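You operate a simulated robot arm through the tools that you are given. There is no shell and no other tool. Be economical: measure what you need, move in short steps, check, and stop when the job is done.

You run a simulated robot arm. Do the job below in one go: nothing can be reset, and whatever is moved stays where it is left.

JOB
The thin unit shows amber: switch it off, draw it out and shut its blue catch.
Fine: push it home, latch it, switch it on and wait for green.

Only the result counts: the job must be done as asked and must still hold three seconds after the hand-in. Knocking over, shifting, dropping, spilling or breaking anything else fails it.

ROBOT AND FRAMES
A 7-joint arm with a two-finger parallel gripper, fixed in place. Base frame: the origin is at the foot of the arm, x ahead of it, y to its left, z up. Readings come in mm, rad, newtons and seconds.
Its first joint turns from -2.897 to 2.897 rad. Payload 4.4 kg.
Tool frame: the origin (TCP) lies between the finger pads and is the grasp point; the fingertips stand 23 mm ahead of it; z points along the fingers, y is the line along which they close. Largest opening 94 mm; finger width 38, thickness 10; the body of the gripper, 54 by 96 mm, starts 39 mm behind the TCP.
Orientation is that of the tool frame in the base frame, as [roll, pitch, yaw] about the fixed x, y, z axes, in that order (R = Rz(yaw) Ry(pitch) Rx(roll)). With the fingers straight down and closing along the base's y, the tool's x points along the base's -x, its y along +y and its z along -z.

CONTROLS
- The arm moves only by the tool play_rows. Its argument "motion" is text: rows parted by semicolons, each of 7 numbers parted by spaces: the shift along the tool's x, y, z in units of 200 mm (1.0 is 200 mm), then the turn, a rotation vector about the tool's x, y, z in units of 90 degrees (1.0 is 90 degrees), then the gripper command, from -1 (fully open) to 1 (shut), values between in proportion. In form: tx ty tz rx ry rz gripper; .... A call has 1 to 8 rows; each row is the pose to reach, as a shift and turn from the pose commanded when the call began, along the tool's axes at that moment. A call with a number of a shift or a turn outside -1 to 1 is refused whole. Each row takes 0.2 s and may step no farther than 50 mm and 0.15 rad from the row before; otherwise, or with a gripper value out of range, the whole call is refused. A pose out of reach is approached as far as the arm can. The call stops where the force on the tool passes 90 N (or 10 N more than at its start, if that is more) or the arm is blocked; 0.2 s more then pass. Each finger travels about 72 mm/s and halts on what it meets, pressing with about 35 N; the grip force reading is that of the motor and also rises with nothing between the fingers. The clock runs only during rows and for 0.2 s after the last one: add rows that repeat a pose to give the fingers time. It gives the time, the measured TCP pose, the force on the tool (base axes), the opening and the grip force at its end, in the units of the frame above (readings bear some noise), and new pictures: "views" is both (left out), scene, wrist or none.
- Cameras (640 x 400 px; columns grow to the right, rows downward): "scene" is fixed at [202.9, -510.5, 1870.4]; the picture's right is [0.83, -0.55, 0.00], its down [-0.20, -0.31, -0.93] and it looks along [0.52, 0.77, -0.37] (base axes); focal length 349 px, centre (320, 200). "wrist" rides on the gripper at [-39, 0, -44] in the tool frame; the picture's right is [0.00, -1.00, 0.00], its down [0.97, 0.00, -0.24] and it looks along [0.24, 0.00, 0.97] (tool axes); focal length 218 px, centre (320, 200).
- pixel_to_xyz(camera, pixels): for up to 12 pixels [column, row] of the newest picture of that camera ("zoom" is the newest enlarged one), the place [x, y, z] in the base frame of the surface seen there, good to about 2 mm, but the place of the scene camera against the robot may be out by one fixed shift of up to 25 mm in any direction. It takes no simulated time.
- inspect(camera, box): a new picture of the part [left, top, right, bottom] of that camera's present view, enlarged. It takes no simulated time.
- close_job(): hands the job in; it is judged then, once.

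Work in short steps. Measure before you move; look again where a grasp or a placing could have gone wrong, and mend it. You have 80 turns and 170 pictures in all, those below and enlarged ones among them. Open the gripper and draw the arm clear of the work before you hand the job in, unless the task says otherwise; then end with one line.

The tools are called after "Emit:" as a command line: name --argument value ..., lists and objects as JSON in quotes. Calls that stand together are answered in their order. play_rows: Moves the arm, as the interface text tells. Its arguments: {"type":"object","properties":{"motion":{"type":"string"},"views":{"type":"string","enum":["both","scene","wrist","none"]}},"required":["motion"]} The other tools are called the same way: pixel_to_xyz (camera, pixels) gives the place of the surface under pixels of a picture; inspect (camera, box) takes an enlarged picture of a part of a camera's view; close_job () hands the job in.

At the start:

```text
time: 0.0
position: [635.4, 569.8, 1348.2]
orientation: [3.141, 0.0, 3.141]
contact_force: [0.1, -0.4, -0.5]
gripper_width: 93.8
grasp_force: 0.1
```

scene: 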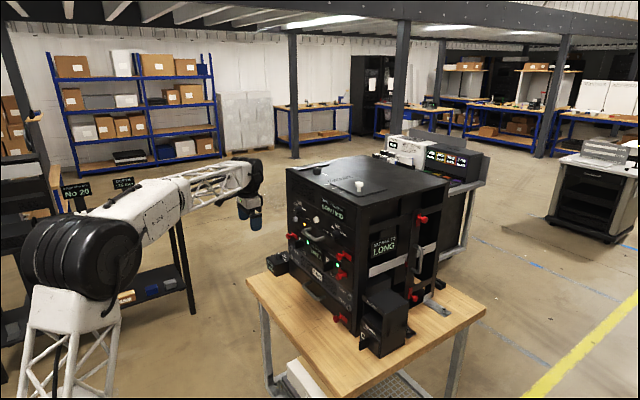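
wrist: 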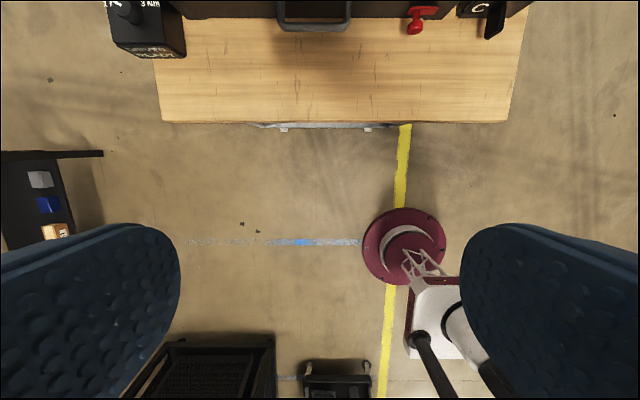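

The scene shows a black rack box around (370,250) on the table. I enlarge it to read the front.

Emit:
inspect --camera "scene" --box '[260, 150, 460, 360]'

Emit:
inspect --camera "scene" --box '[280, 190, 370, 330]'

```text
1.90 times, centred on (360, 255) of scene
```

zoom: 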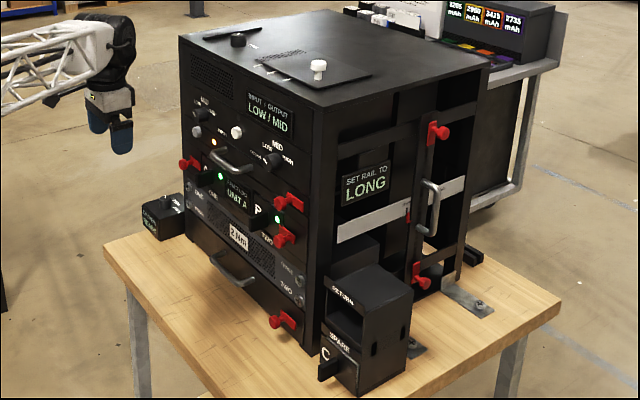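

```text
2.86 times, centred on (325, 260) of scene
```

zoom: 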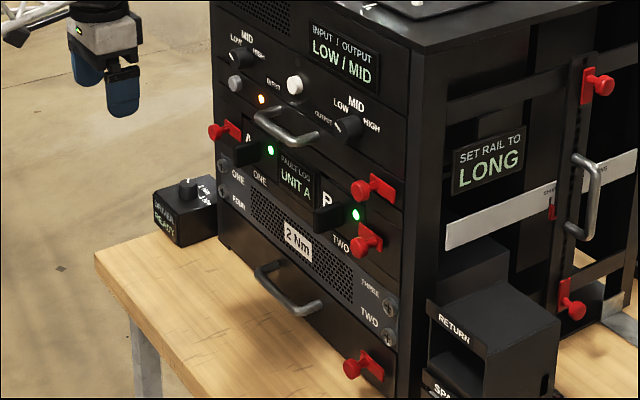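

I measure key points on the rack front through the zoom picture (amber lamp (262,98), handles, latches).

Emit:
pixel_to_xyz --camera "zoom" --pixels '[[262, 98], [286, 130], [240, 60], [350, 130], [295, 88], [222, 130], [372, 188], [245, 155], [328, 218], [368, 240], [355, 365], [290, 300]]'

Emit:
inspect --camera "scene" --box '[284, 185, 344, 225]'

Emit:
inspect --camera "scene" --box '[284, 222, 364, 275]'

Emit:
inspect --camera "scene" --box '[370, 200, 450, 310]'

```text
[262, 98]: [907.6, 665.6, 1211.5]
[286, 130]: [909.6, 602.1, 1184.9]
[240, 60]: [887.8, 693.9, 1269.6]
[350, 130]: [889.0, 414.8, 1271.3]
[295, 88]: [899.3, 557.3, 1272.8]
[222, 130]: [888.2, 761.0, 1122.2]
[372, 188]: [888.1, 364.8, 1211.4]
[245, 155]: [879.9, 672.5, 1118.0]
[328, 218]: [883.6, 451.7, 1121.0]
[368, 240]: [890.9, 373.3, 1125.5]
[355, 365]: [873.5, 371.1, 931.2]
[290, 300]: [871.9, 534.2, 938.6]
```

```text
10.00 times, centred on (314, 205) of scene
```

zoom: 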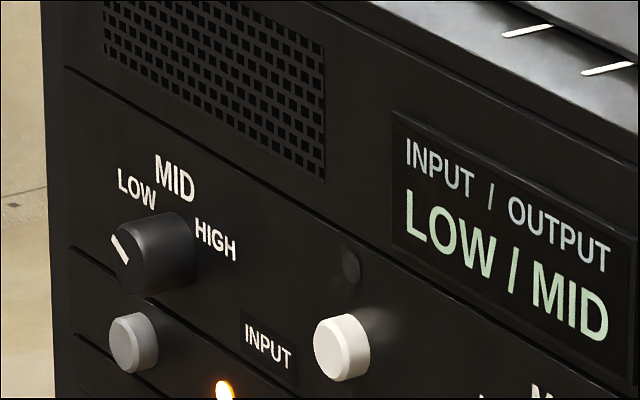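

```text
7.55 times, centred on (324, 248) of scene
```

zoom: 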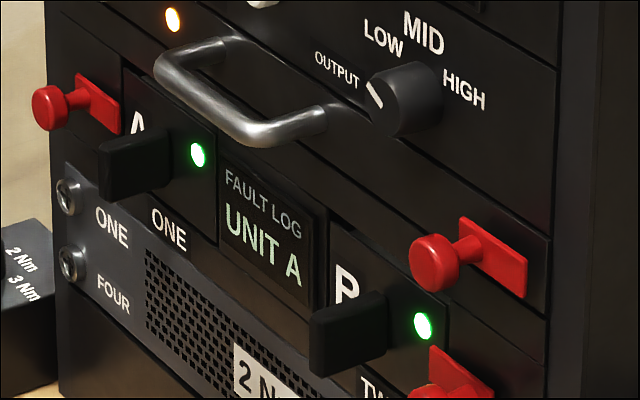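

```text
3.64 times, centred on (410, 255) of scene
```

zoom: 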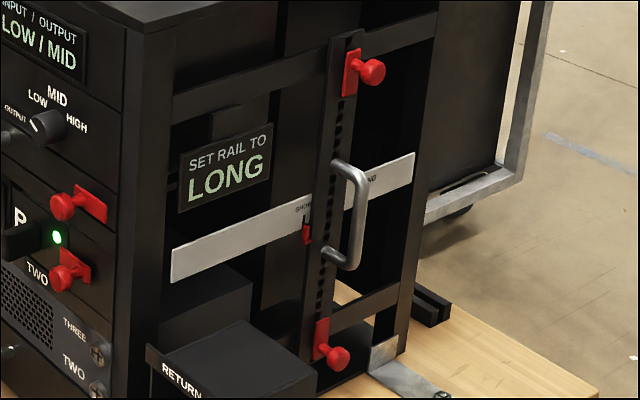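

I turn the gripper to face the rack (+x), so the wrist camera can view the front squarely; first 8 rows.

Emit:
play_rows --motion "0.05 0 0 0 -0.09 0 -1;0.1 0 0 0 -0.18 0 -1;0.15 0 0 0 -0.27 0 -1;0.2 0 0 0 -0.36 0 -1;0.2 0 0 0 -0.45 0 -1;0.2 0 0 0 -0.54 0 -1;0.2 0 0 0 -0.63 0 -1;0.2 0 0 0 -0.72 0 -1" --views "none"

Emit:
play_rows --motion "0 0 0 0 -0.09 0 -1;0 0 0 0 -0.18 0 -1;0 0 0 0 -0.28 0 -1;0 0 0 0 -0.28 0 -1"

```text
time: 1.8
position: [596.2, 568.2, 1347.1]
orientation: [3.139, 1.134, -3.141]
contact_force: [-0.8, 0.8, 0.1]
gripper_width: 94.0
grasp_force: 0.0
```

```text
refused: row 3 steps farther than a row can; nothing moved
```

Row 3 was too big a turn; I split it.

Emit:
play_rows --motion "0 0 0 0 -0.09 0 -1;0 0 0 0 -0.18 0 -1;0 0 0 0 -0.26 0 -1;0 0 0 0 -0.28 0 -1"

```text
time: 2.8
position: [595.7, 568.2, 1348.7]
orientation: [0.251, 1.57, 0.253]
contact_force: [0.2, 0.1, -0.1]
gripper_width: 94.1
grasp_force: 0.1
```

scene: 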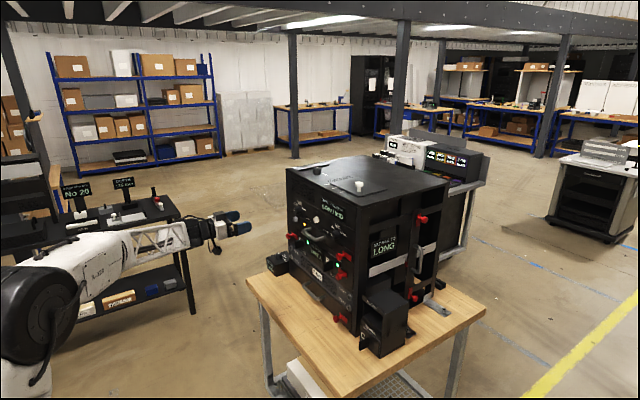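
wrist: 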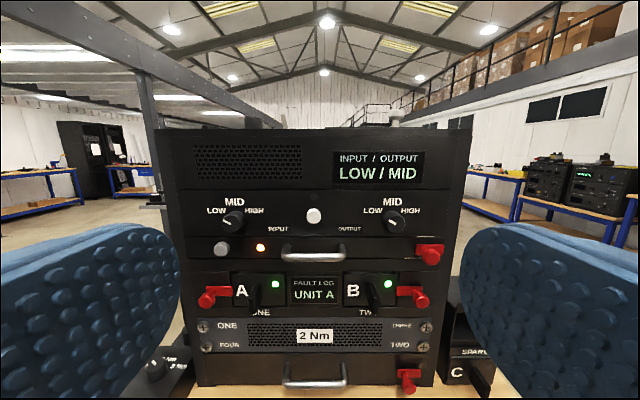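

The thin strip at row ~250 has a grey button (222,249), amber lamp (260,247), handle (315,253), and red latch (430,254). I zoom for details and measure.

Emit:
inspect --camera "wrist" --box '[180, 190, 330, 284]'

Emit:
inspect --camera "wrist" --box '[310, 190, 460, 310]'

Emit:
pixel_to_xyz --camera "wrist" --pixels '[[222, 249], [260, 247], [315, 255], [284, 253], [345, 253], [430, 253], [420, 252], [438, 246], [290, 262], [210, 265], [200, 236], [315, 215]]'

```text
4.26 times, centred on (255, 237) of wrist
```

zoom: 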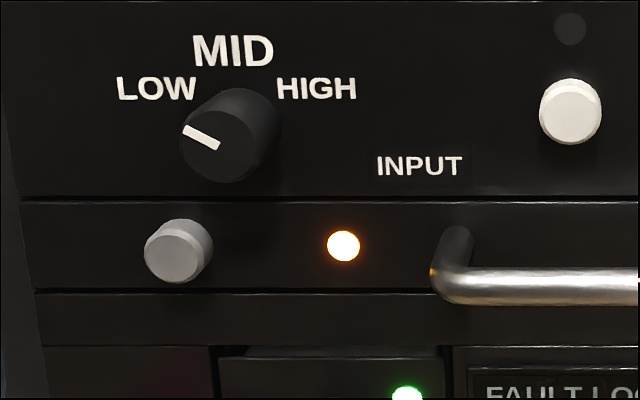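

```text
3.33 times, centred on (385, 250) of wrist
```

zoom: 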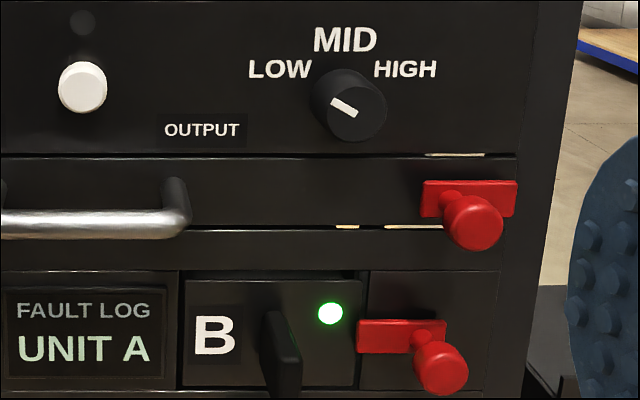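

```text
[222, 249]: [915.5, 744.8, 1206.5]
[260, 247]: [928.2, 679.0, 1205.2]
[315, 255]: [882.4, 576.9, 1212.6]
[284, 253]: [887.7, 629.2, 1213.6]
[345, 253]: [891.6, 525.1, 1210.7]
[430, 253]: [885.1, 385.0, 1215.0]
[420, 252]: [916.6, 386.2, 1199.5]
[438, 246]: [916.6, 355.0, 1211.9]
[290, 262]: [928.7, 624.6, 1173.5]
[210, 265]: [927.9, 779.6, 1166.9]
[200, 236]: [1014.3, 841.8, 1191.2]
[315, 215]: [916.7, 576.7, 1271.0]
```

The button centre is about (915, 745, 1206). I move laterally in line with it with fingers shut, still well away from the rack.

Emit:
play_rows --motion "0.144 0.177 0 0 0 0 1;0.288 0.354 0 0 0 0 1;0.432 0.531 0 0 0 0 1;0.576 0.708 0 0 0 0 1;0.72 0.885 0 0 0 0 1;0.72 0.885 0.24 0 0 0 1;0.72 0.885 0.48 0 0 0 1;0.72 0.885 0.7 0 0 0 1" --views "wrist"

```text
time: 4.6
position: [736.4, 748.5, 1201.6]
orientation: [-2.067, 1.571, -2.067]
contact_force: [1.1, 0.1, -0.3]
gripper_width: 0.0
grasp_force: 35.1
```

wrist: 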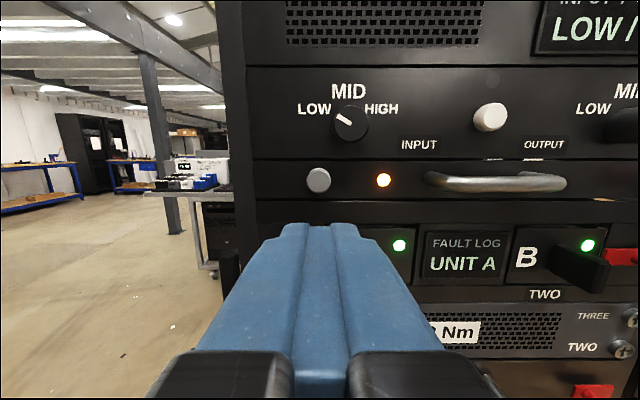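

Closer now: button at (318,181). I remeasure button, lamp, knob, seams.

Emit:
pixel_to_xyz --camera "wrist" --pixels '[[318, 181], [308, 173], [384, 180], [351, 122], [350, 162], [350, 201], [270, 180], [325, 190], [258, 180], [285, 250], [430, 180], [500, 185]]'

Emit:
inspect --camera "wrist" --box '[240, 90, 440, 215]'

```text
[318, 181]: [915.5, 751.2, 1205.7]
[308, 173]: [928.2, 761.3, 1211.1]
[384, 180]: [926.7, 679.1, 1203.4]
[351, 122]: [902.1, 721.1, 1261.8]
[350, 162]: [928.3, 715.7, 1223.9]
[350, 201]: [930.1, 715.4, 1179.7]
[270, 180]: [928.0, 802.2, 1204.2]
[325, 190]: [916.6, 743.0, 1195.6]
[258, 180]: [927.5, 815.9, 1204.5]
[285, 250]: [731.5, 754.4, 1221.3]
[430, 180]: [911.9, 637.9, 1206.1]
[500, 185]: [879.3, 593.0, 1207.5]
```

```text
3.20 times, centred on (340, 152) of wrist
```

zoom: 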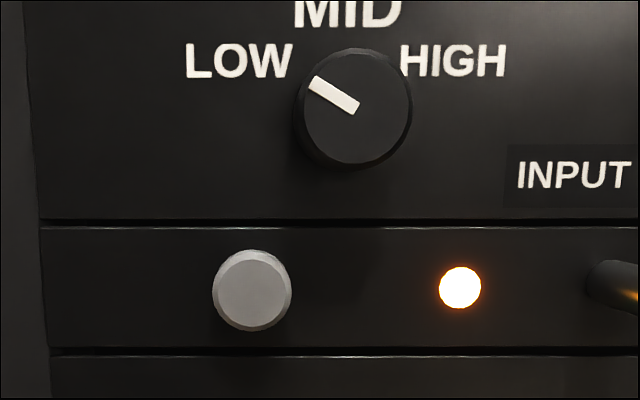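

Button centre is (915.5, 750, 1204), in line with the fingertips. I advance, then press a few mm.

Emit:
play_rows --motion "0 0 0.2 0 0 0 1;0 0 0.4 0 0 0 1;-0.01 0.008 0.6 0 0 0 1;-0.01 0.008 0.7 0 0 0 1;-0.01 0.008 0.74 0 0 0 1" --views "none"

Emit:
play_rows --motion "0 0 0.03 0 0 0 1;0 0 0.05 0 0 0 1;0 0 0.07 0 0 0 1" --views "wrist"

```text
time: 5.8
position: [885.0, 748.8, 1208.0]
orientation: [-0.584, 1.569, -0.586]
contact_force: [0.1, 0.5, 0.3]
gripper_width: 0.0
grasp_force: 35.4
```

```text
time: 6.6
position: [897.0, 748.6, 1207.5]
orientation: [1.512, 1.57, 1.514]
contact_force: [-47.2, -16.5, -4.0]
gripper_width: 0.1
grasp_force: 34.8
```

wrist: 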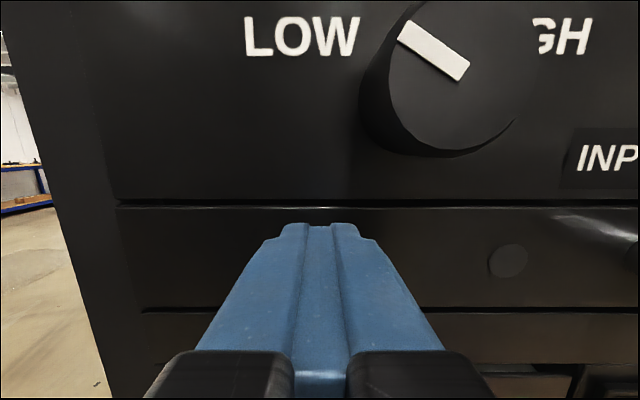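

The lamp at (507,260) went dark: unit is off. I back away and shift towards the red latch at y≈385.

Emit:
play_rows --motion "0 0 -0.2 0 0 0 1;0 0 -0.4 0 0 0 1;0 0 -0.6 0 0 0 1;0 0 -0.8 0 0 0 1;0 -0.24 -0.8 0 0 0 0;0 -0.48 -0.8 0 0 0 -1;0 -0.72 -0.8 0 0 0 -1;0 -0.95 -0.8 0 0 0 -1" --views "wrist"

Emit:
play_rows --motion "0 -0.22 0 0 0 0 -1;0 -0.44 0 0 0 0 -1;0 -0.66 0 0 0 0 -1;0 -0.8 0 0 0 0 -1;0 -0.8 0 0 0 0 -1" --views "wrist"

```text
time: 8.4
position: [737.7, 550.8, 1206.0]
orientation: [0.37, 1.569, 0.373]
contact_force: [0.3, -0.7, -0.3]
gripper_width: 94.1
grasp_force: 0.1
```

wrist: 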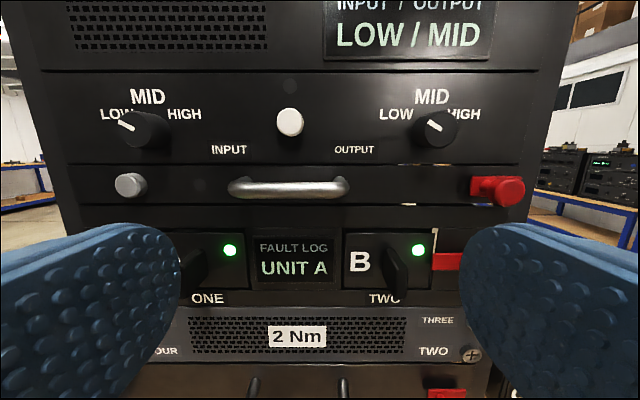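

```text
time: 9.6
position: [738.9, 393.6, 1207.2]
orientation: [-0.934, 1.57, -0.934]
contact_force: [-0.6, 0.3, -0.2]
gripper_width: 94.2
grasp_force: 0.0
```

wrist: 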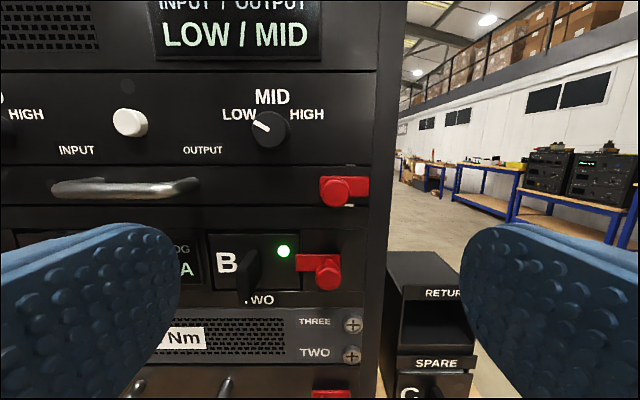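

Head-on: the latch knob is at (335,191) with its plate reaching right to (368,188) over the frame. I zoom and measure.

Emit:
inspect --camera "wrist" --box '[270, 150, 400, 231]'

Emit:
pixel_to_xyz --camera "wrist" --pixels '[[336, 192], [345, 192], [327, 192], [336, 183], [322, 181], [365, 190], [372, 190], [380, 190], [360, 200], [300, 190], [327, 271], [310, 263]]'

```text
4.92 times, centred on (335, 190) of wrist
```

zoom: 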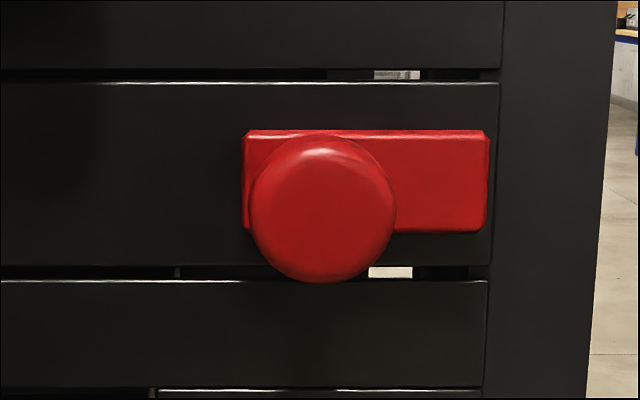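

```text
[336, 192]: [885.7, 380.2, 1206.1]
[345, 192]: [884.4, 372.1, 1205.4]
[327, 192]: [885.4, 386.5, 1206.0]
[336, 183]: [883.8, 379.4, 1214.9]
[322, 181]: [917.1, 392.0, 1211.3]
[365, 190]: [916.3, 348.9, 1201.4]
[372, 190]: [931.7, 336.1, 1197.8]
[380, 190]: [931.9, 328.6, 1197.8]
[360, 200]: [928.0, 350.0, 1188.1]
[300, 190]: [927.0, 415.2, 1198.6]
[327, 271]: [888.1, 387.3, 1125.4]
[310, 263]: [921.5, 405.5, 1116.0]
```

Knob centre ≈ (885, 380, 1206), Ø26 mm, with the plate behind at x=917. I approach it with open fingers and grip it.

Emit:
play_rows --motion "0.006 -0.066 0.2 0 0 0 -1;0.006 -0.066 0.4 0 0 0 -1;0.006 -0.066 0.6 0 0 0 -1;0.006 -0.066 0.71 0 0 0 -1;0.006 -0.066 0.71 0 0 0 -1" --views "wrist"

Emit:
play_rows --motion "0 0 0 0 0 0 0;0 0 0 0 0 0 1;0 0 0 0 0 0 1;0 0 0 0 0 0 1" --views "wrist"

```text
time: 10.8
position: [881.8, 381.5, 1203.6]
orientation: [0.275, 1.571, 0.275]
contact_force: [-0.6, -0.7, 0.7]
gripper_width: 94.0
grasp_force: 0.1
```

wrist: 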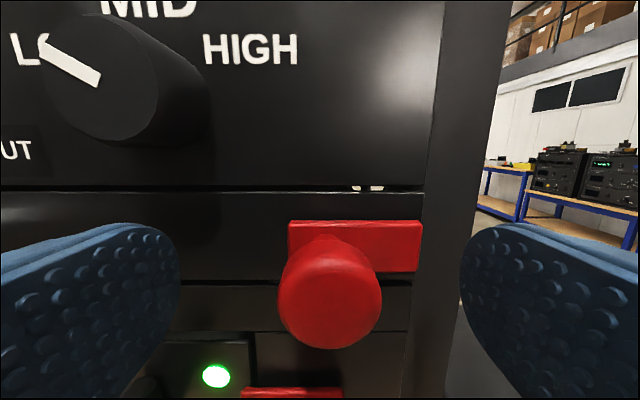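

```text
time: 11.8
position: [881.9, 381.0, 1204.4]
orientation: [-2.859, 1.57, -2.861]
contact_force: [1.7, -2.6, 0.4]
gripper_width: 26.5
grasp_force: 44.7
```

wrist: 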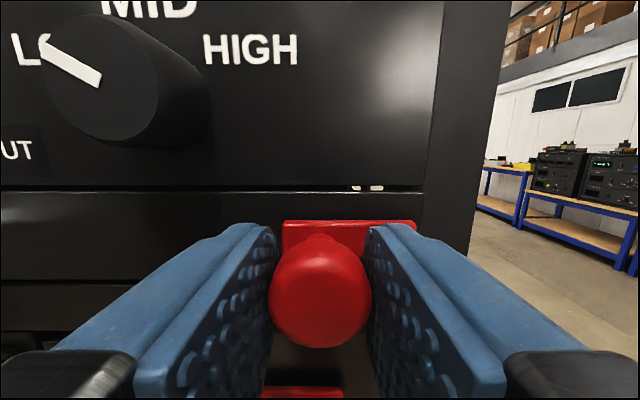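

Knob gripped (26.5 mm). The plate edge shifted from col 421 to 416 on gripping, hinting it slides sideways; I test a slide of +10 mm to the left.

Emit:
play_rows --motion "0 0.02 0 0 0 0 1;0 0.04 0 0 0 0 1;0 0.05 0 0 0 0 1" --views "wrist"

```text
time: 12.6
position: [879.8, 394.7, 1203.8]
orientation: [-0.675, 1.57, -0.676]
contact_force: [1.9, -1.5, -1.0]
gripper_width: 26.6
grasp_force: 45.0
```

wrist: 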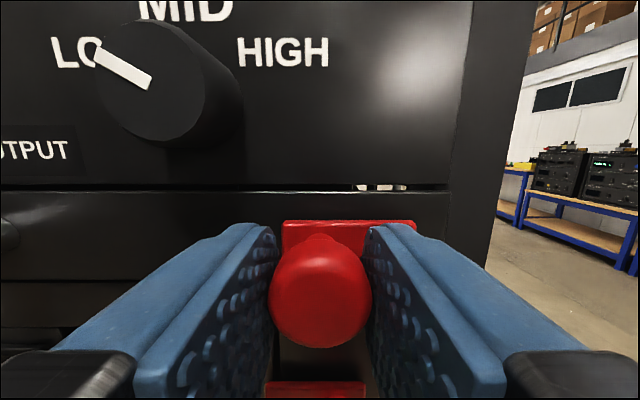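

It slides freely left. I continue to find the end stop.

Emit:
play_rows --motion "0 0.02 0 0 0 0 1;0 0.04 0 0 0 0 1;0 0.06 0 0 0 0 1;0 0.08 0 0 0 0 1;0 0.1 0 0 0 0 1" --views "wrist"

```text
time: 13.7
position: [882.3, 401.6, 1205.5]
orientation: [1.37, 1.57, 1.36]
contact_force: [2.2, -35.9, -0.1]
gripper_width: 26.5
grasp_force: 45.2
stopped in row 5: the force on the tool passed its limit (the readings are from after the stop); the commanded pose is now the measured one
```

wrist: 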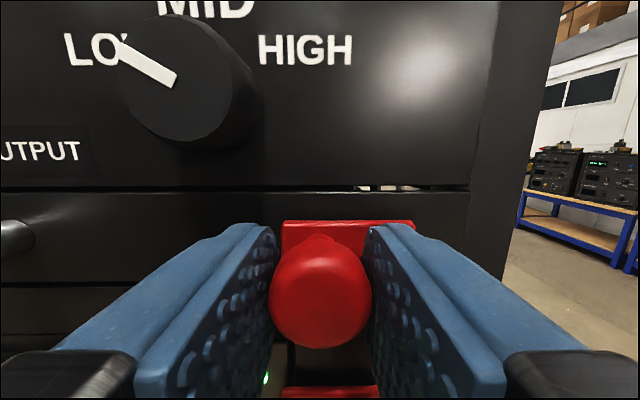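

The slide hit its stop (21 mm travel). I release, back off and go toward the handle, starting the 90° roll.

Emit:
play_rows --motion "0 0 0 0 0 0 -0.2;0 0 0 0 0 0 -0.2;0 0 -0.2 0 0 0 -0.2;0 0 -0.4 0 0 0 -0.2;0 0.2 -0.4 0 0 -0.09 -0.2;0 0.4 -0.4 0 0 -0.18 -0.2;0 0.6 -0.4 0 0 -0.27 -0.2;0 0.8 -0.4 0 0 -0.36 -0.2" --views "wrist"

```text
time: 15.5
position: [802.8, 566.2, 1203.4]
orientation: [-1.569, 1.003, -1.577]
contact_force: [-0.2, 0.4, 1.2]
gripper_width: 56.5
grasp_force: 0.0
```

wrist: 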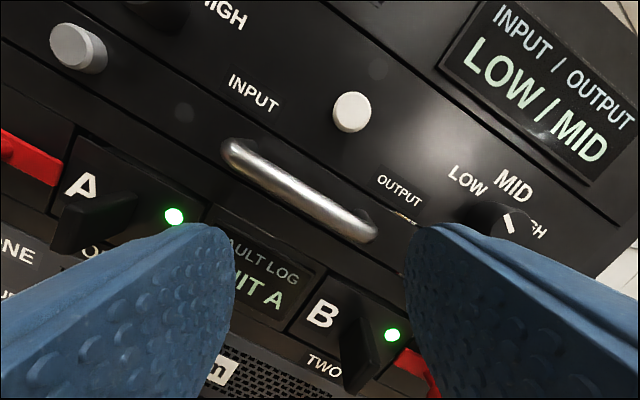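

Rolling works. I finish the remaining 0.64 of the quarter turn in place.

Emit:
play_rows --motion "0 0 0 0 0 -0.08 -0.2;0 0 0 0 0 -0.16 -0.2;0 0 0 0 0 -0.24 -0.2;0 0 0 0 0 -0.32 -0.2;0 0 0 0 0 -0.4 -0.2;0 0 0 0 0 -0.48 -0.2;0 0 0 0 0 -0.56 -0.2;0 0 0 0 0 -0.64 -0.2" --views "both"

```text
time: 17.3
position: [801.6, 564.8, 1204.1]
orientation: [-1.57, -0.001, -1.579]
contact_force: [0.4, -0.1, 0.1]
gripper_width: 56.4
grasp_force: 0.0
```

scene: 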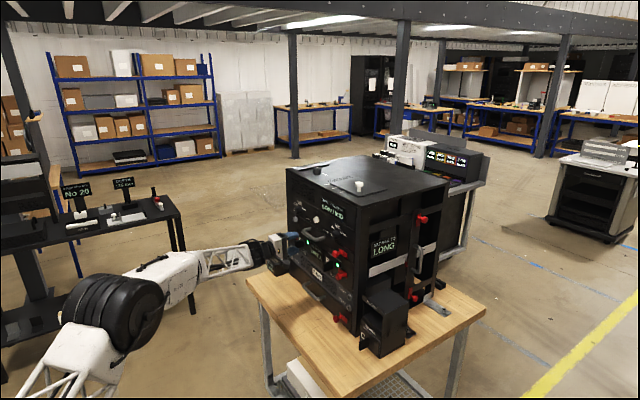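
wrist: 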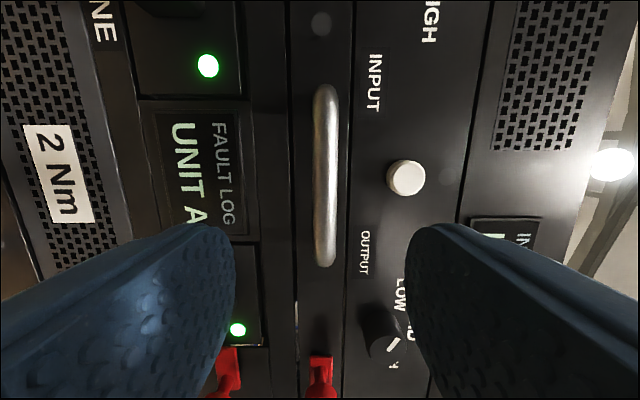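

The handle lies along the picture column ~325, rows 85–265. I measure its position.

Emit:
pixel_to_xyz --camera "wrist" --pixels '[[325, 170], [318, 170], [332, 170], [325, 90], [325, 260], [350, 170], [292, 170]]'

```text
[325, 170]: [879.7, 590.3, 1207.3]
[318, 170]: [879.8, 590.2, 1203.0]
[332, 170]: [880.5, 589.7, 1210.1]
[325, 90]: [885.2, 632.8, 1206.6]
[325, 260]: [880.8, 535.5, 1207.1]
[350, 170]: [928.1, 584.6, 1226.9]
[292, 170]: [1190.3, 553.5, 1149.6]
```

Bar centre is (885, 582, 1207). I advance to it and close on it vertically.

Emit:
play_rows --motion "-0.086 -0.014 0.2 0 0 0 -0.2;-0.086 -0.014 0.41 0 0 0 -0.2;-0.086 -0.014 0.41 0 0 0 -0.2;-0.086 -0.014 0.41 0 0 0 1;-0.086 -0.014 0.41 0 0 0 1;-0.086 -0.014 0.41 0 0 0 1" --views "wrist"

```text
time: 18.7
position: [885.0, 578.6, 1206.6]
orientation: [-1.571, 0.0, -1.577]
contact_force: [3.0, 0.4, -0.6]
gripper_width: 15.0
grasp_force: 44.9
```

wrist: 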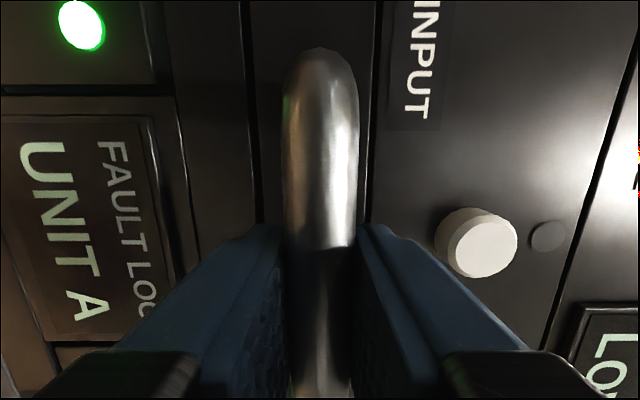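

Handle gripped at 15 mm. I pull out 100 mm in small steps and watch the force.

Emit:
play_rows --motion "0 0 -0.05 0 0 0 1;0 0 -0.12 0 0 0 1;0 0 -0.2 0 0 0 1;0 0 -0.3 0 0 0 1;0 0 -0.4 0 0 0 1;0 0 -0.5 0 0 0 1"

```text
time: 20.1
position: [782.6, 581.7, 1207.9]
orientation: [-1.57, 0.003, -1.578]
contact_force: [3.3, -36.6, -1.3]
gripper_width: 14.9
grasp_force: 45.2
```

scene: 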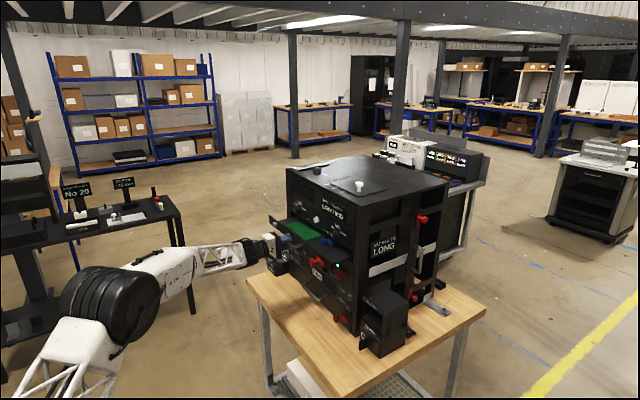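
wrist: 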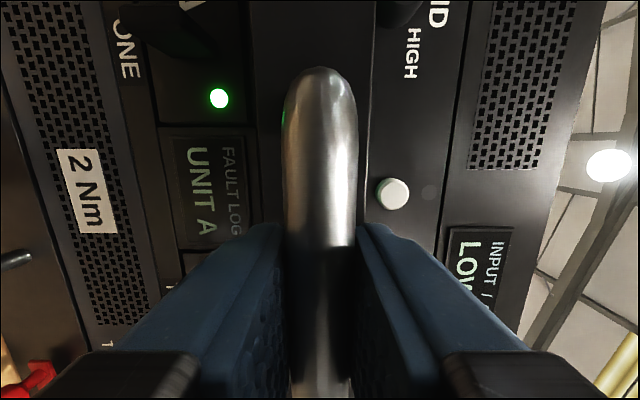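

The drawer slid out, showing a green board and a blue item. I enlarge it.

Emit:
inspect --camera "scene" --box '[265, 205, 355, 261]'

```text
7.11 times, centred on (310, 233) of scene
```

zoom: 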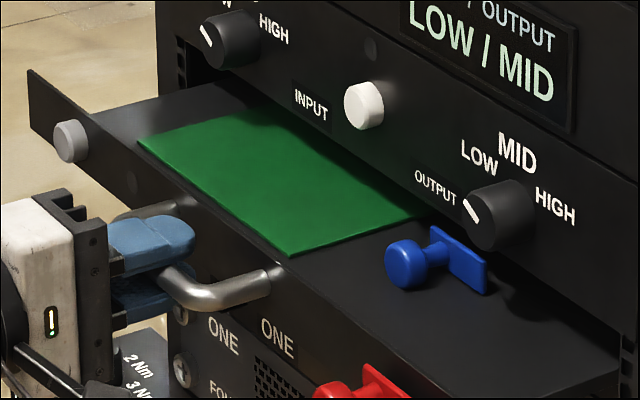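

A blue catch stands on the drawer's tray. I pull another ~60 mm, easing the sideways force, to find the end stop and give room.

Emit:
play_rows --motion "0.012 0 -0.05 0 0 0 1;0.013 0 -0.1 0 0 0 1;0.013 0 -0.15 0 0 0 1;0.014 0 -0.2 0 0 0 1;0.014 0 -0.25 0 0 0 1;0.014 0 -0.3 0 0 0 1"

```text
time: 21.5
position: [723.0, 581.6, 1207.1]
orientation: [-1.57, 0.003, -1.579]
contact_force: [1.7, 20.1, 4.6]
gripper_width: 14.7
grasp_force: 44.7
```

scene: 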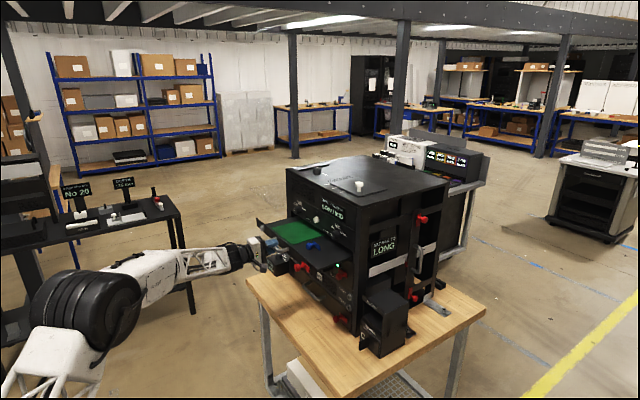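
wrist: 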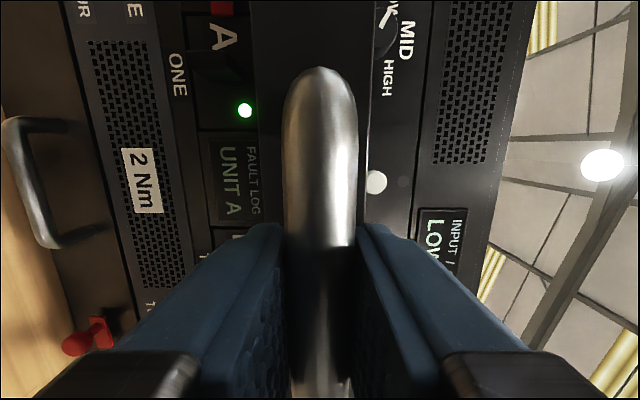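

I inspect how much drawer remains and where the catch is.

Emit:
inspect --camera "scene" --box '[245, 205, 355, 273]'

Emit:
pixel_to_xyz --camera "scene" --pixels '[[313, 245], [309, 246], [317, 245], [295, 232], [318, 224], [350, 256]]'

```text
5.82 times, centred on (300, 239) of scene
```

zoom: 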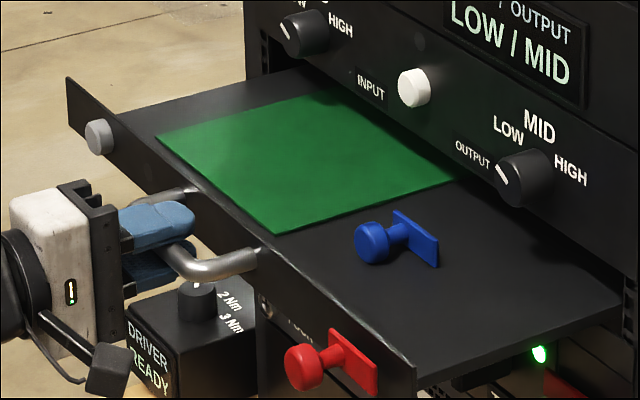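

```text
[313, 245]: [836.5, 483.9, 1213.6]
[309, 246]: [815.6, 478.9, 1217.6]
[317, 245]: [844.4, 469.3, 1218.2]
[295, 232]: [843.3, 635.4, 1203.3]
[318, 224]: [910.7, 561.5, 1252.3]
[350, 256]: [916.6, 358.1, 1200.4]
```

The catch (knob ≈ (835,492,1211) after shift correction) is ~90 mm from the rack face; I want more room for the hand, so I pull another 50 mm gently.

Emit:
play_rows --motion "-0.004 0 -0.05 0 0 0 1;-0.004 0 -0.1 0 0 0 1;-0.004 0 -0.15 0 0 0 1;-0.004 0 -0.2 0 0 0 1;-0.004 0 -0.25 0 0 0 1"

```text
time: 22.7
position: [675.2, 579.6, 1207.9]
orientation: [-1.571, 0.002, -1.583]
contact_force: [39.9, -18.7, -1.5]
gripper_width: 14.8
grasp_force: 45.3
```

scene: 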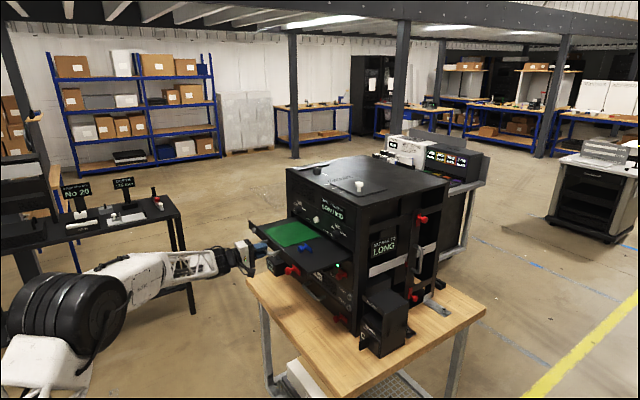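
wrist: 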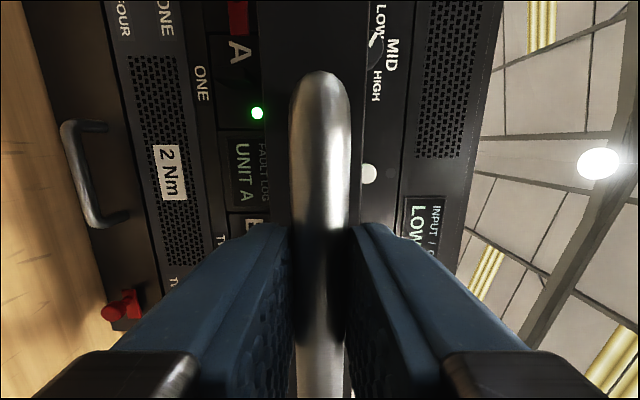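

End stop reached (40 N along x, 210 mm out). I release the handle, back off 80 mm and rise clear.

Emit:
play_rows --motion "0 0 0 0 0 0 -0.2;0 0 0 0 0 0 -0.2;0 0 -0.2 0 0 0 -0.2;0 0 -0.4 0 0 0 -0.2;0 -0.2 -0.4 0 0 0 -0.2;0 -0.4 -0.4 0 0 0 -0.2;0 -0.6 -0.4 0 0 0 -0.2;0 -0.8 -0.4 0 0 0 -0.2" --views "none"

Emit:
play_rows --motion "0 0 0 -0.055 0.055 0.055 -0.2;0 0 0 -0.11 0.11 0.11 -0.2;0 0 0 -0.165 0.165 0.165 -0.2;0 0 0 -0.22 0.22 0.22 -0.2;0 0 0 -0.275 0.275 0.275 -0.2;0 0 0 -0.33 0.33 0.33 -0.2;0 0 0 -0.385 0.385 0.385 -0.2" --views "none"

Emit:
play_rows --motion "0 0 0 -0.055 0.055 0.055 -0.2;0 0 0 -0.11 0.11 0.11 -0.2;0 0 0 -0.165 0.165 0.165 -0.2;0 0 0 -0.22 0.22 0.22 -0.2;0 0 0 -0.275 0.275 0.275 -0.2;0 0 0 -0.33 0.33 0.33 -0.2;0 0 0 -0.385 0.385 0.385 -0.2" --views "both"

```text
time: 24.5
position: [594.8, 581.9, 1365.0]
orientation: [-1.571, 0.0, -1.579]
contact_force: [0.5, 0.2, -0.2]
gripper_width: 56.5
grasp_force: 0.1
```

```text
time: 26.1
position: [593.4, 582.1, 1366.8]
orientation: [-2.361, 0.34, -2.367]
contact_force: [-0.2, 0.4, -0.2]
gripper_width: 56.6
grasp_force: 0.0
```

```text
time: 27.7
position: [595.8, 582.5, 1368.6]
orientation: [3.139, -0.003, 3.134]
contact_force: [0.6, 0.1, -0.4]
gripper_width: 56.3
grasp_force: 0.0
```

scene: 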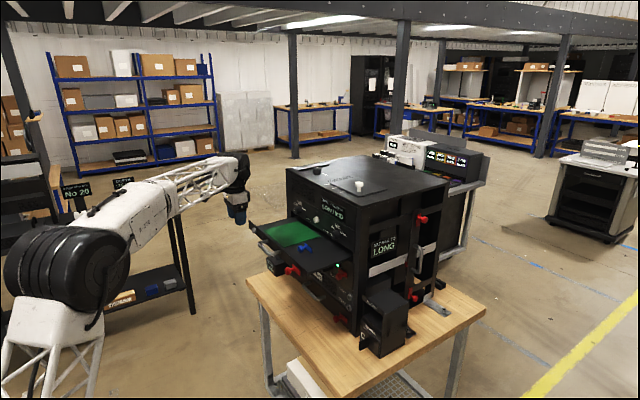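
wrist: 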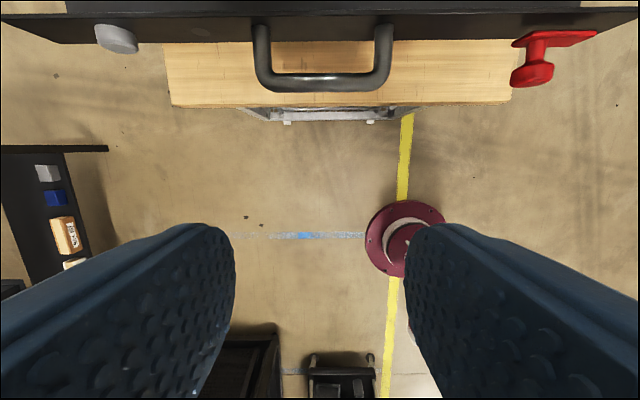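

Facing down. I move to above the tray at about (740, 492, 1350) and look.

Emit:
play_rows --motion "-0.18 -0.11 0.02 0 0 0 -0.2;-0.36 -0.22 0.04 0 0 0 -0.2;-0.54 -0.33 0.06 0 0 0 -0.2;-0.72 -0.45 0.08 0 0 0 -0.2;-0.72 -0.45 0.08 0 0 0 -0.2" --views "wrist"

```text
time: 28.9
position: [741.3, 491.9, 1351.8]
orientation: [3.141, -0.001, 3.133]
contact_force: [-0.9, 0.7, 0.1]
gripper_width: 56.4
grasp_force: 0.1
```

wrist: 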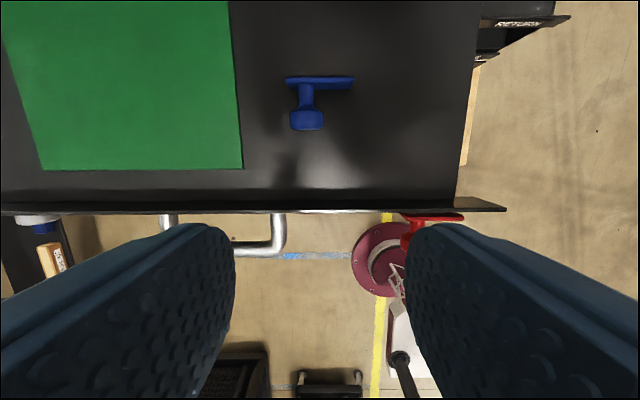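

The blue knob is at (307,120), its plate at (320,83). I measure both and the tray and panel rim.

Emit:
pixel_to_xyz --camera "wrist" --pixels '[[307, 120], [295, 120], [319, 120], [307, 112], [307, 128], [306, 98], [290, 80], [350, 80], [320, 150], [320, 211], [307, 60], [240, 150]]'

Emit:
inspect --camera "wrist" --box '[240, 50, 400, 150]'

```text
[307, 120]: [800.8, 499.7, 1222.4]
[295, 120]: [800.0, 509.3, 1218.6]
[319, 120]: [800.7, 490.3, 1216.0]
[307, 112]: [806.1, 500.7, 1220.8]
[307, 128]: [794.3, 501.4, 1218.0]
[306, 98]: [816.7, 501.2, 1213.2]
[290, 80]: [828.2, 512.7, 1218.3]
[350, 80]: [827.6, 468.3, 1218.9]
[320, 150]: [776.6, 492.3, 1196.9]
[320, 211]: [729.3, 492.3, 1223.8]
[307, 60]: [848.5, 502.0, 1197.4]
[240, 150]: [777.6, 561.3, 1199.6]
```

```text
4.00 times, centred on (320, 100) of wrist
```

zoom: 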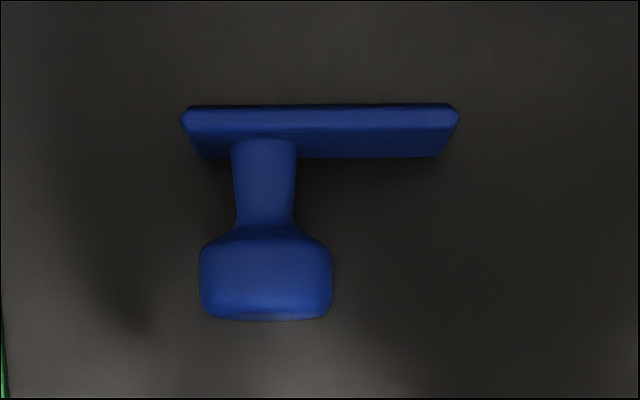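

Knob spans x 793–807, y 488–513, z ≈1196–1222; plate is to its right (−y). I descend onto it with TCP at (796,500,1225) and grip.

Emit:
play_rows --motion "-0.137 0.02 0.15 0 0 0 -0.2;-0.274 0.04 0.3 0 0 0 -0.2;-0.274 0.04 0.45 0 0 0 -0.2;-0.274 0.04 0.58 0 0 0 -0.2;-0.274 0.04 0.63 0 0 0 -0.2;-0.274 0.04 0.63 0 0 0 -0.2" --views "wrist"

Emit:
play_rows --motion "0 0 0 0 0 0 1;0 0 0 0 0 0 1;0 0 0 0 0 0 1" --views "wrist"

```text
time: 30.3
position: [791.0, 500.1, 1224.7]
orientation: [3.139, 0.002, 3.134]
contact_force: [0.0, 1.0, -0.2]
gripper_width: 56.0
grasp_force: 0.0
```

wrist: 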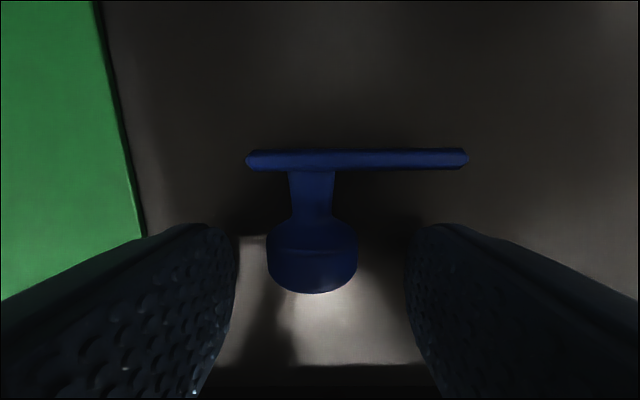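

```text
time: 31.1
position: [791.3, 499.3, 1226.0]
orientation: [3.141, 0.001, 3.136]
contact_force: [0.6, 3.2, -1.2]
gripper_width: 26.5
grasp_force: 45.0
```

wrist: 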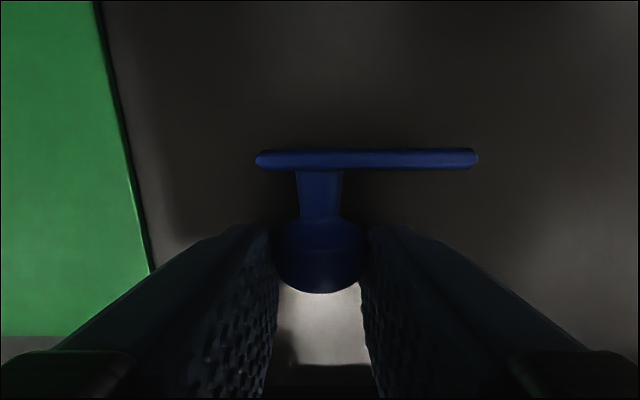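

Gripped at 26.5 mm. By analogy with the red latch (shut = right), I try sliding toward −y, stopping on resistance.

Emit:
play_rows --motion "0 -0.02 0 0 0 0 1;0 -0.04 0 0 0 0 1;0 -0.06 0 0 0 0 1;0 -0.08 0 0 0 0 1;0 -0.1 0 0 0 0 1;0 -0.12 0 0 0 0 1" --views "wrist"

```text
time: 32.5
position: [792.2, 477.7, 1224.1]
orientation: [3.136, 0.002, 3.136]
contact_force: [27.0, 87.5, 3.9]
gripper_width: 26.8
grasp_force: 45.3
```

wrist: 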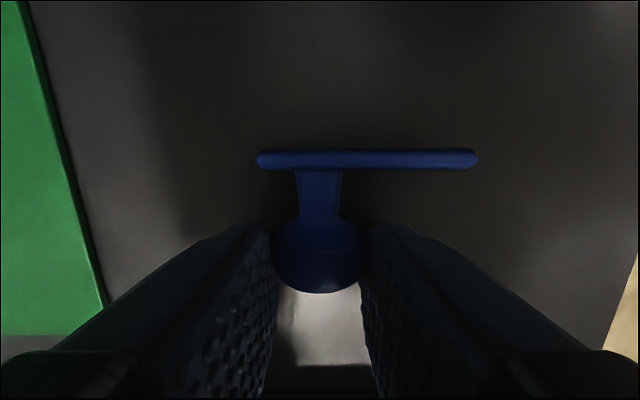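

The catch slid 22 mm to its right-hand stop: shut. I ease off, open and lift away.

Emit:
play_rows --motion "0 0.02 0 0 0 0 1;0 0.02 0 0 0 0 -0.2;0 0.02 0 0 0 0 -0.2;0 0.02 -0.2 0 0 0 -0.2;0 0.02 -0.4 0 0 0 -0.2;0.2 0.02 -0.5 0 0 0 -0.2;0.4 0.1 -0.5 0 0 0 -0.2;0.6 0.2 -0.5 0 0 0 -0.2" --views "wrist"

Emit:
inspect --camera "scene" --box '[245, 205, 355, 273]'

```text
time: 34.3
position: [673.1, 516.3, 1325.5]
orientation: [-3.14, -0.002, 3.134]
contact_force: [-0.4, 0.2, -0.2]
gripper_width: 56.5
grasp_force: 0.0
```

wrist: 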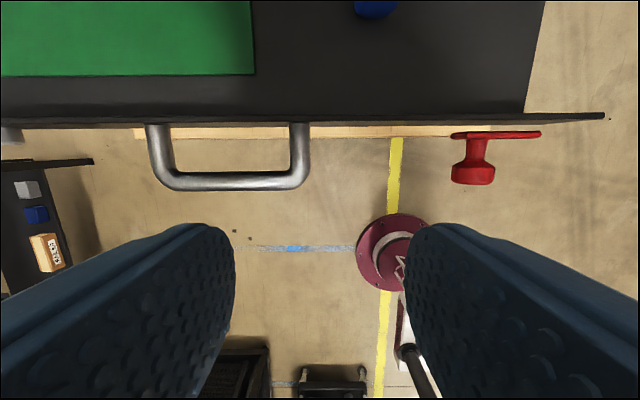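

```text
5.82 times, centred on (300, 239) of scene
```

zoom: 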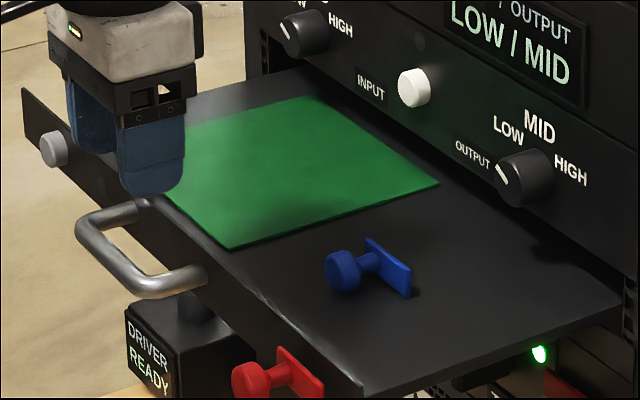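

I verify the catch stayed over and locate the handle before pushing home.

Emit:
pixel_to_xyz --camera "wrist" --pixels '[[375, 5], [228, 183], [473, 176], [300, 123]]'

Emit:
play_rows --motion "0.2 0.1 0 0 -0.09 0 1;0.4 0.2 0 0 -0.18 0 1;0.5 0.33 0 0 -0.27 0 1;0.5 0.33 0 0 -0.36 0 1;0.5 0.33 0 0 -0.45 0 1;0.5 0.33 0 0 -0.54 0 1;0.5 0.33 0 0 -0.63 0 1;0.5 0.33 0 0 -0.72 0 1" --views "none"

Emit:
play_rows --motion "0 0 0 0 -0.09 0 1;0 0 0 0 -0.18 0 1;0 0 0 0 -0.26 0 1;0 0 0 0 -0.28 0 1" --views "wrist"

```text
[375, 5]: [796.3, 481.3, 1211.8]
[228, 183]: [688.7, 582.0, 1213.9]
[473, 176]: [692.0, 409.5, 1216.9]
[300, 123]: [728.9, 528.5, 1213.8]
```

```text
time: 36.1
position: [574.8, 581.8, 1325.3]
orientation: [3.138, 1.133, 3.131]
contact_force: [-0.2, 0.4, 0.2]
gripper_width: 0.0
grasp_force: 35.1
```

```text
time: 37.1
position: [575.0, 582.8, 1325.7]
orientation: [0.904, 1.567, 0.896]
contact_force: [-0.7, 0.7, 0.3]
gripper_width: 0.1
grasp_force: 35.5
```

wrist: 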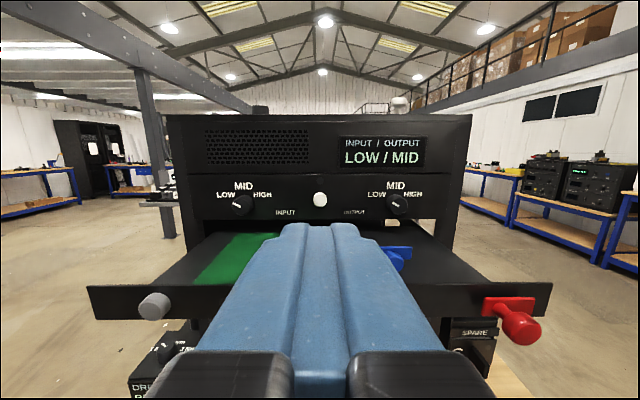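

Catch at y≈481 (was 500): shut. Now I lower in line with the handle (z≈1209) and push on it with shut fingers.

Emit:
play_rows --motion "0.2 0 0 0 0 0 1;0.4 0 0 0 0 0 1;0.585 0 0 0 0 0 1;0.585 0 0.2 0 0 0 1;0.585 0 0.35 0 0 0 1;0.585 0 0.45 0 0 0 1;0.585 0 0.55 0 0 0 1;0.585 0 0.65 0 0 0 1" --views "both"

```text
time: 38.9
position: [703.9, 579.2, 1207.4]
orientation: [1.897, 1.57, 1.89]
contact_force: [0.7, 0.0, -0.3]
gripper_width: 0.0
grasp_force: 35.5
```

scene: 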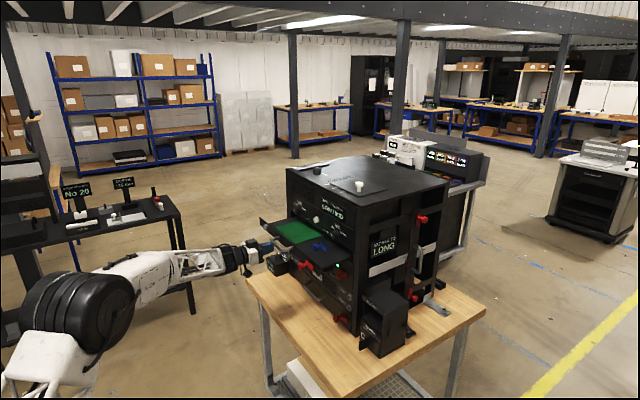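
wrist: 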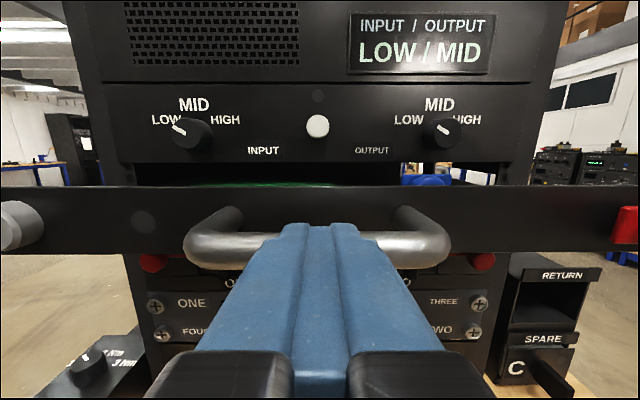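

The unit is sliding back freely. I continue to home (TCP ≈ 857) slowing at the end.

Emit:
play_rows --motion "0 0 0.12 0 0 0 1;0 0 0.24 0 0 0 1;0 0 0.36 0 0 0 1;0 0 0.48 0 0 0 1;0 0 0.6 0 0 0 1;0 0 0.7 0 0 0 1;0 0 0.75 0 0 0 1;0 0 0.78 0 0 0 1" --views "wrist"

```text
time: 40.7
position: [855.5, 581.1, 1208.5]
orientation: [2.017, 1.57, 2.008]
contact_force: [-56.6, -24.7, 3.4]
gripper_width: 0.0
grasp_force: 35.1
stopped in row 8: the force on the tool passed its limit (the readings are from after the stop); the commanded pose is now the measured one
```

wrist: 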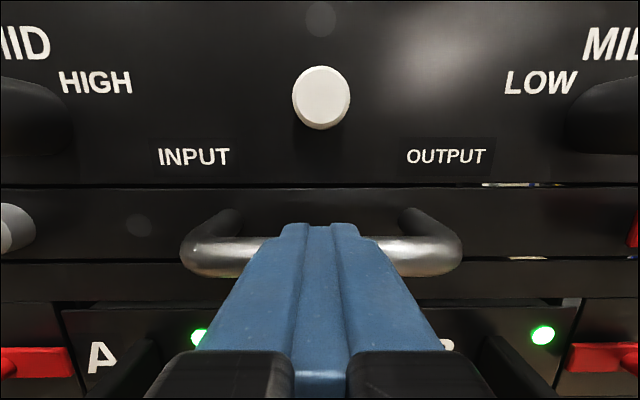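

Pushed home against the stop (TCP x 855). I back off and shift over to the red latch with fingers opening.

Emit:
play_rows --motion "0 0 -0.2 0 0 0 1;0 0 -0.4 0 0 0 1;0 -0.2 -0.5 0 0 0 -0.1;0 -0.4 -0.5 0 0 0 -0.1;0 -0.6 -0.5 0 0 0 -0.1;0 -0.8 -0.5 0 0 0 -0.1;0 -0.9 -0.5 0 0 0 -0.1" --views "wrist"

Emit:
pixel_to_xyz --camera "wrist" --pixels '[[320, 190], [250, 180], [280, 150]]'

```text
time: 42.3
position: [757.8, 404.3, 1207.8]
orientation: [2.931, 1.57, 2.922]
contact_force: [-0.3, 0.0, -0.1]
gripper_width: 51.4
grasp_force: 0.0
```

wrist: 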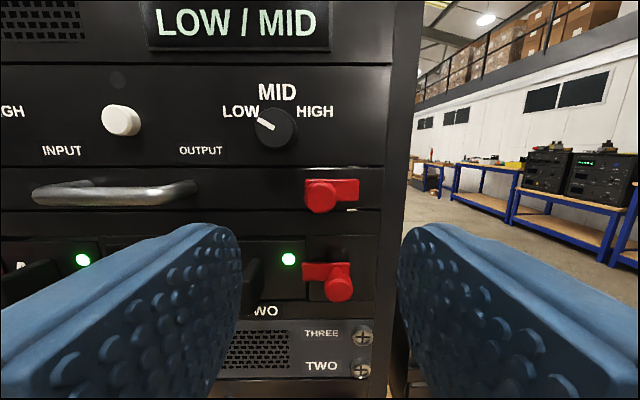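

```text
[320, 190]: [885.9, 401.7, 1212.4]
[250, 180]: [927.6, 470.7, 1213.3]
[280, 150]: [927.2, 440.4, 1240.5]
```

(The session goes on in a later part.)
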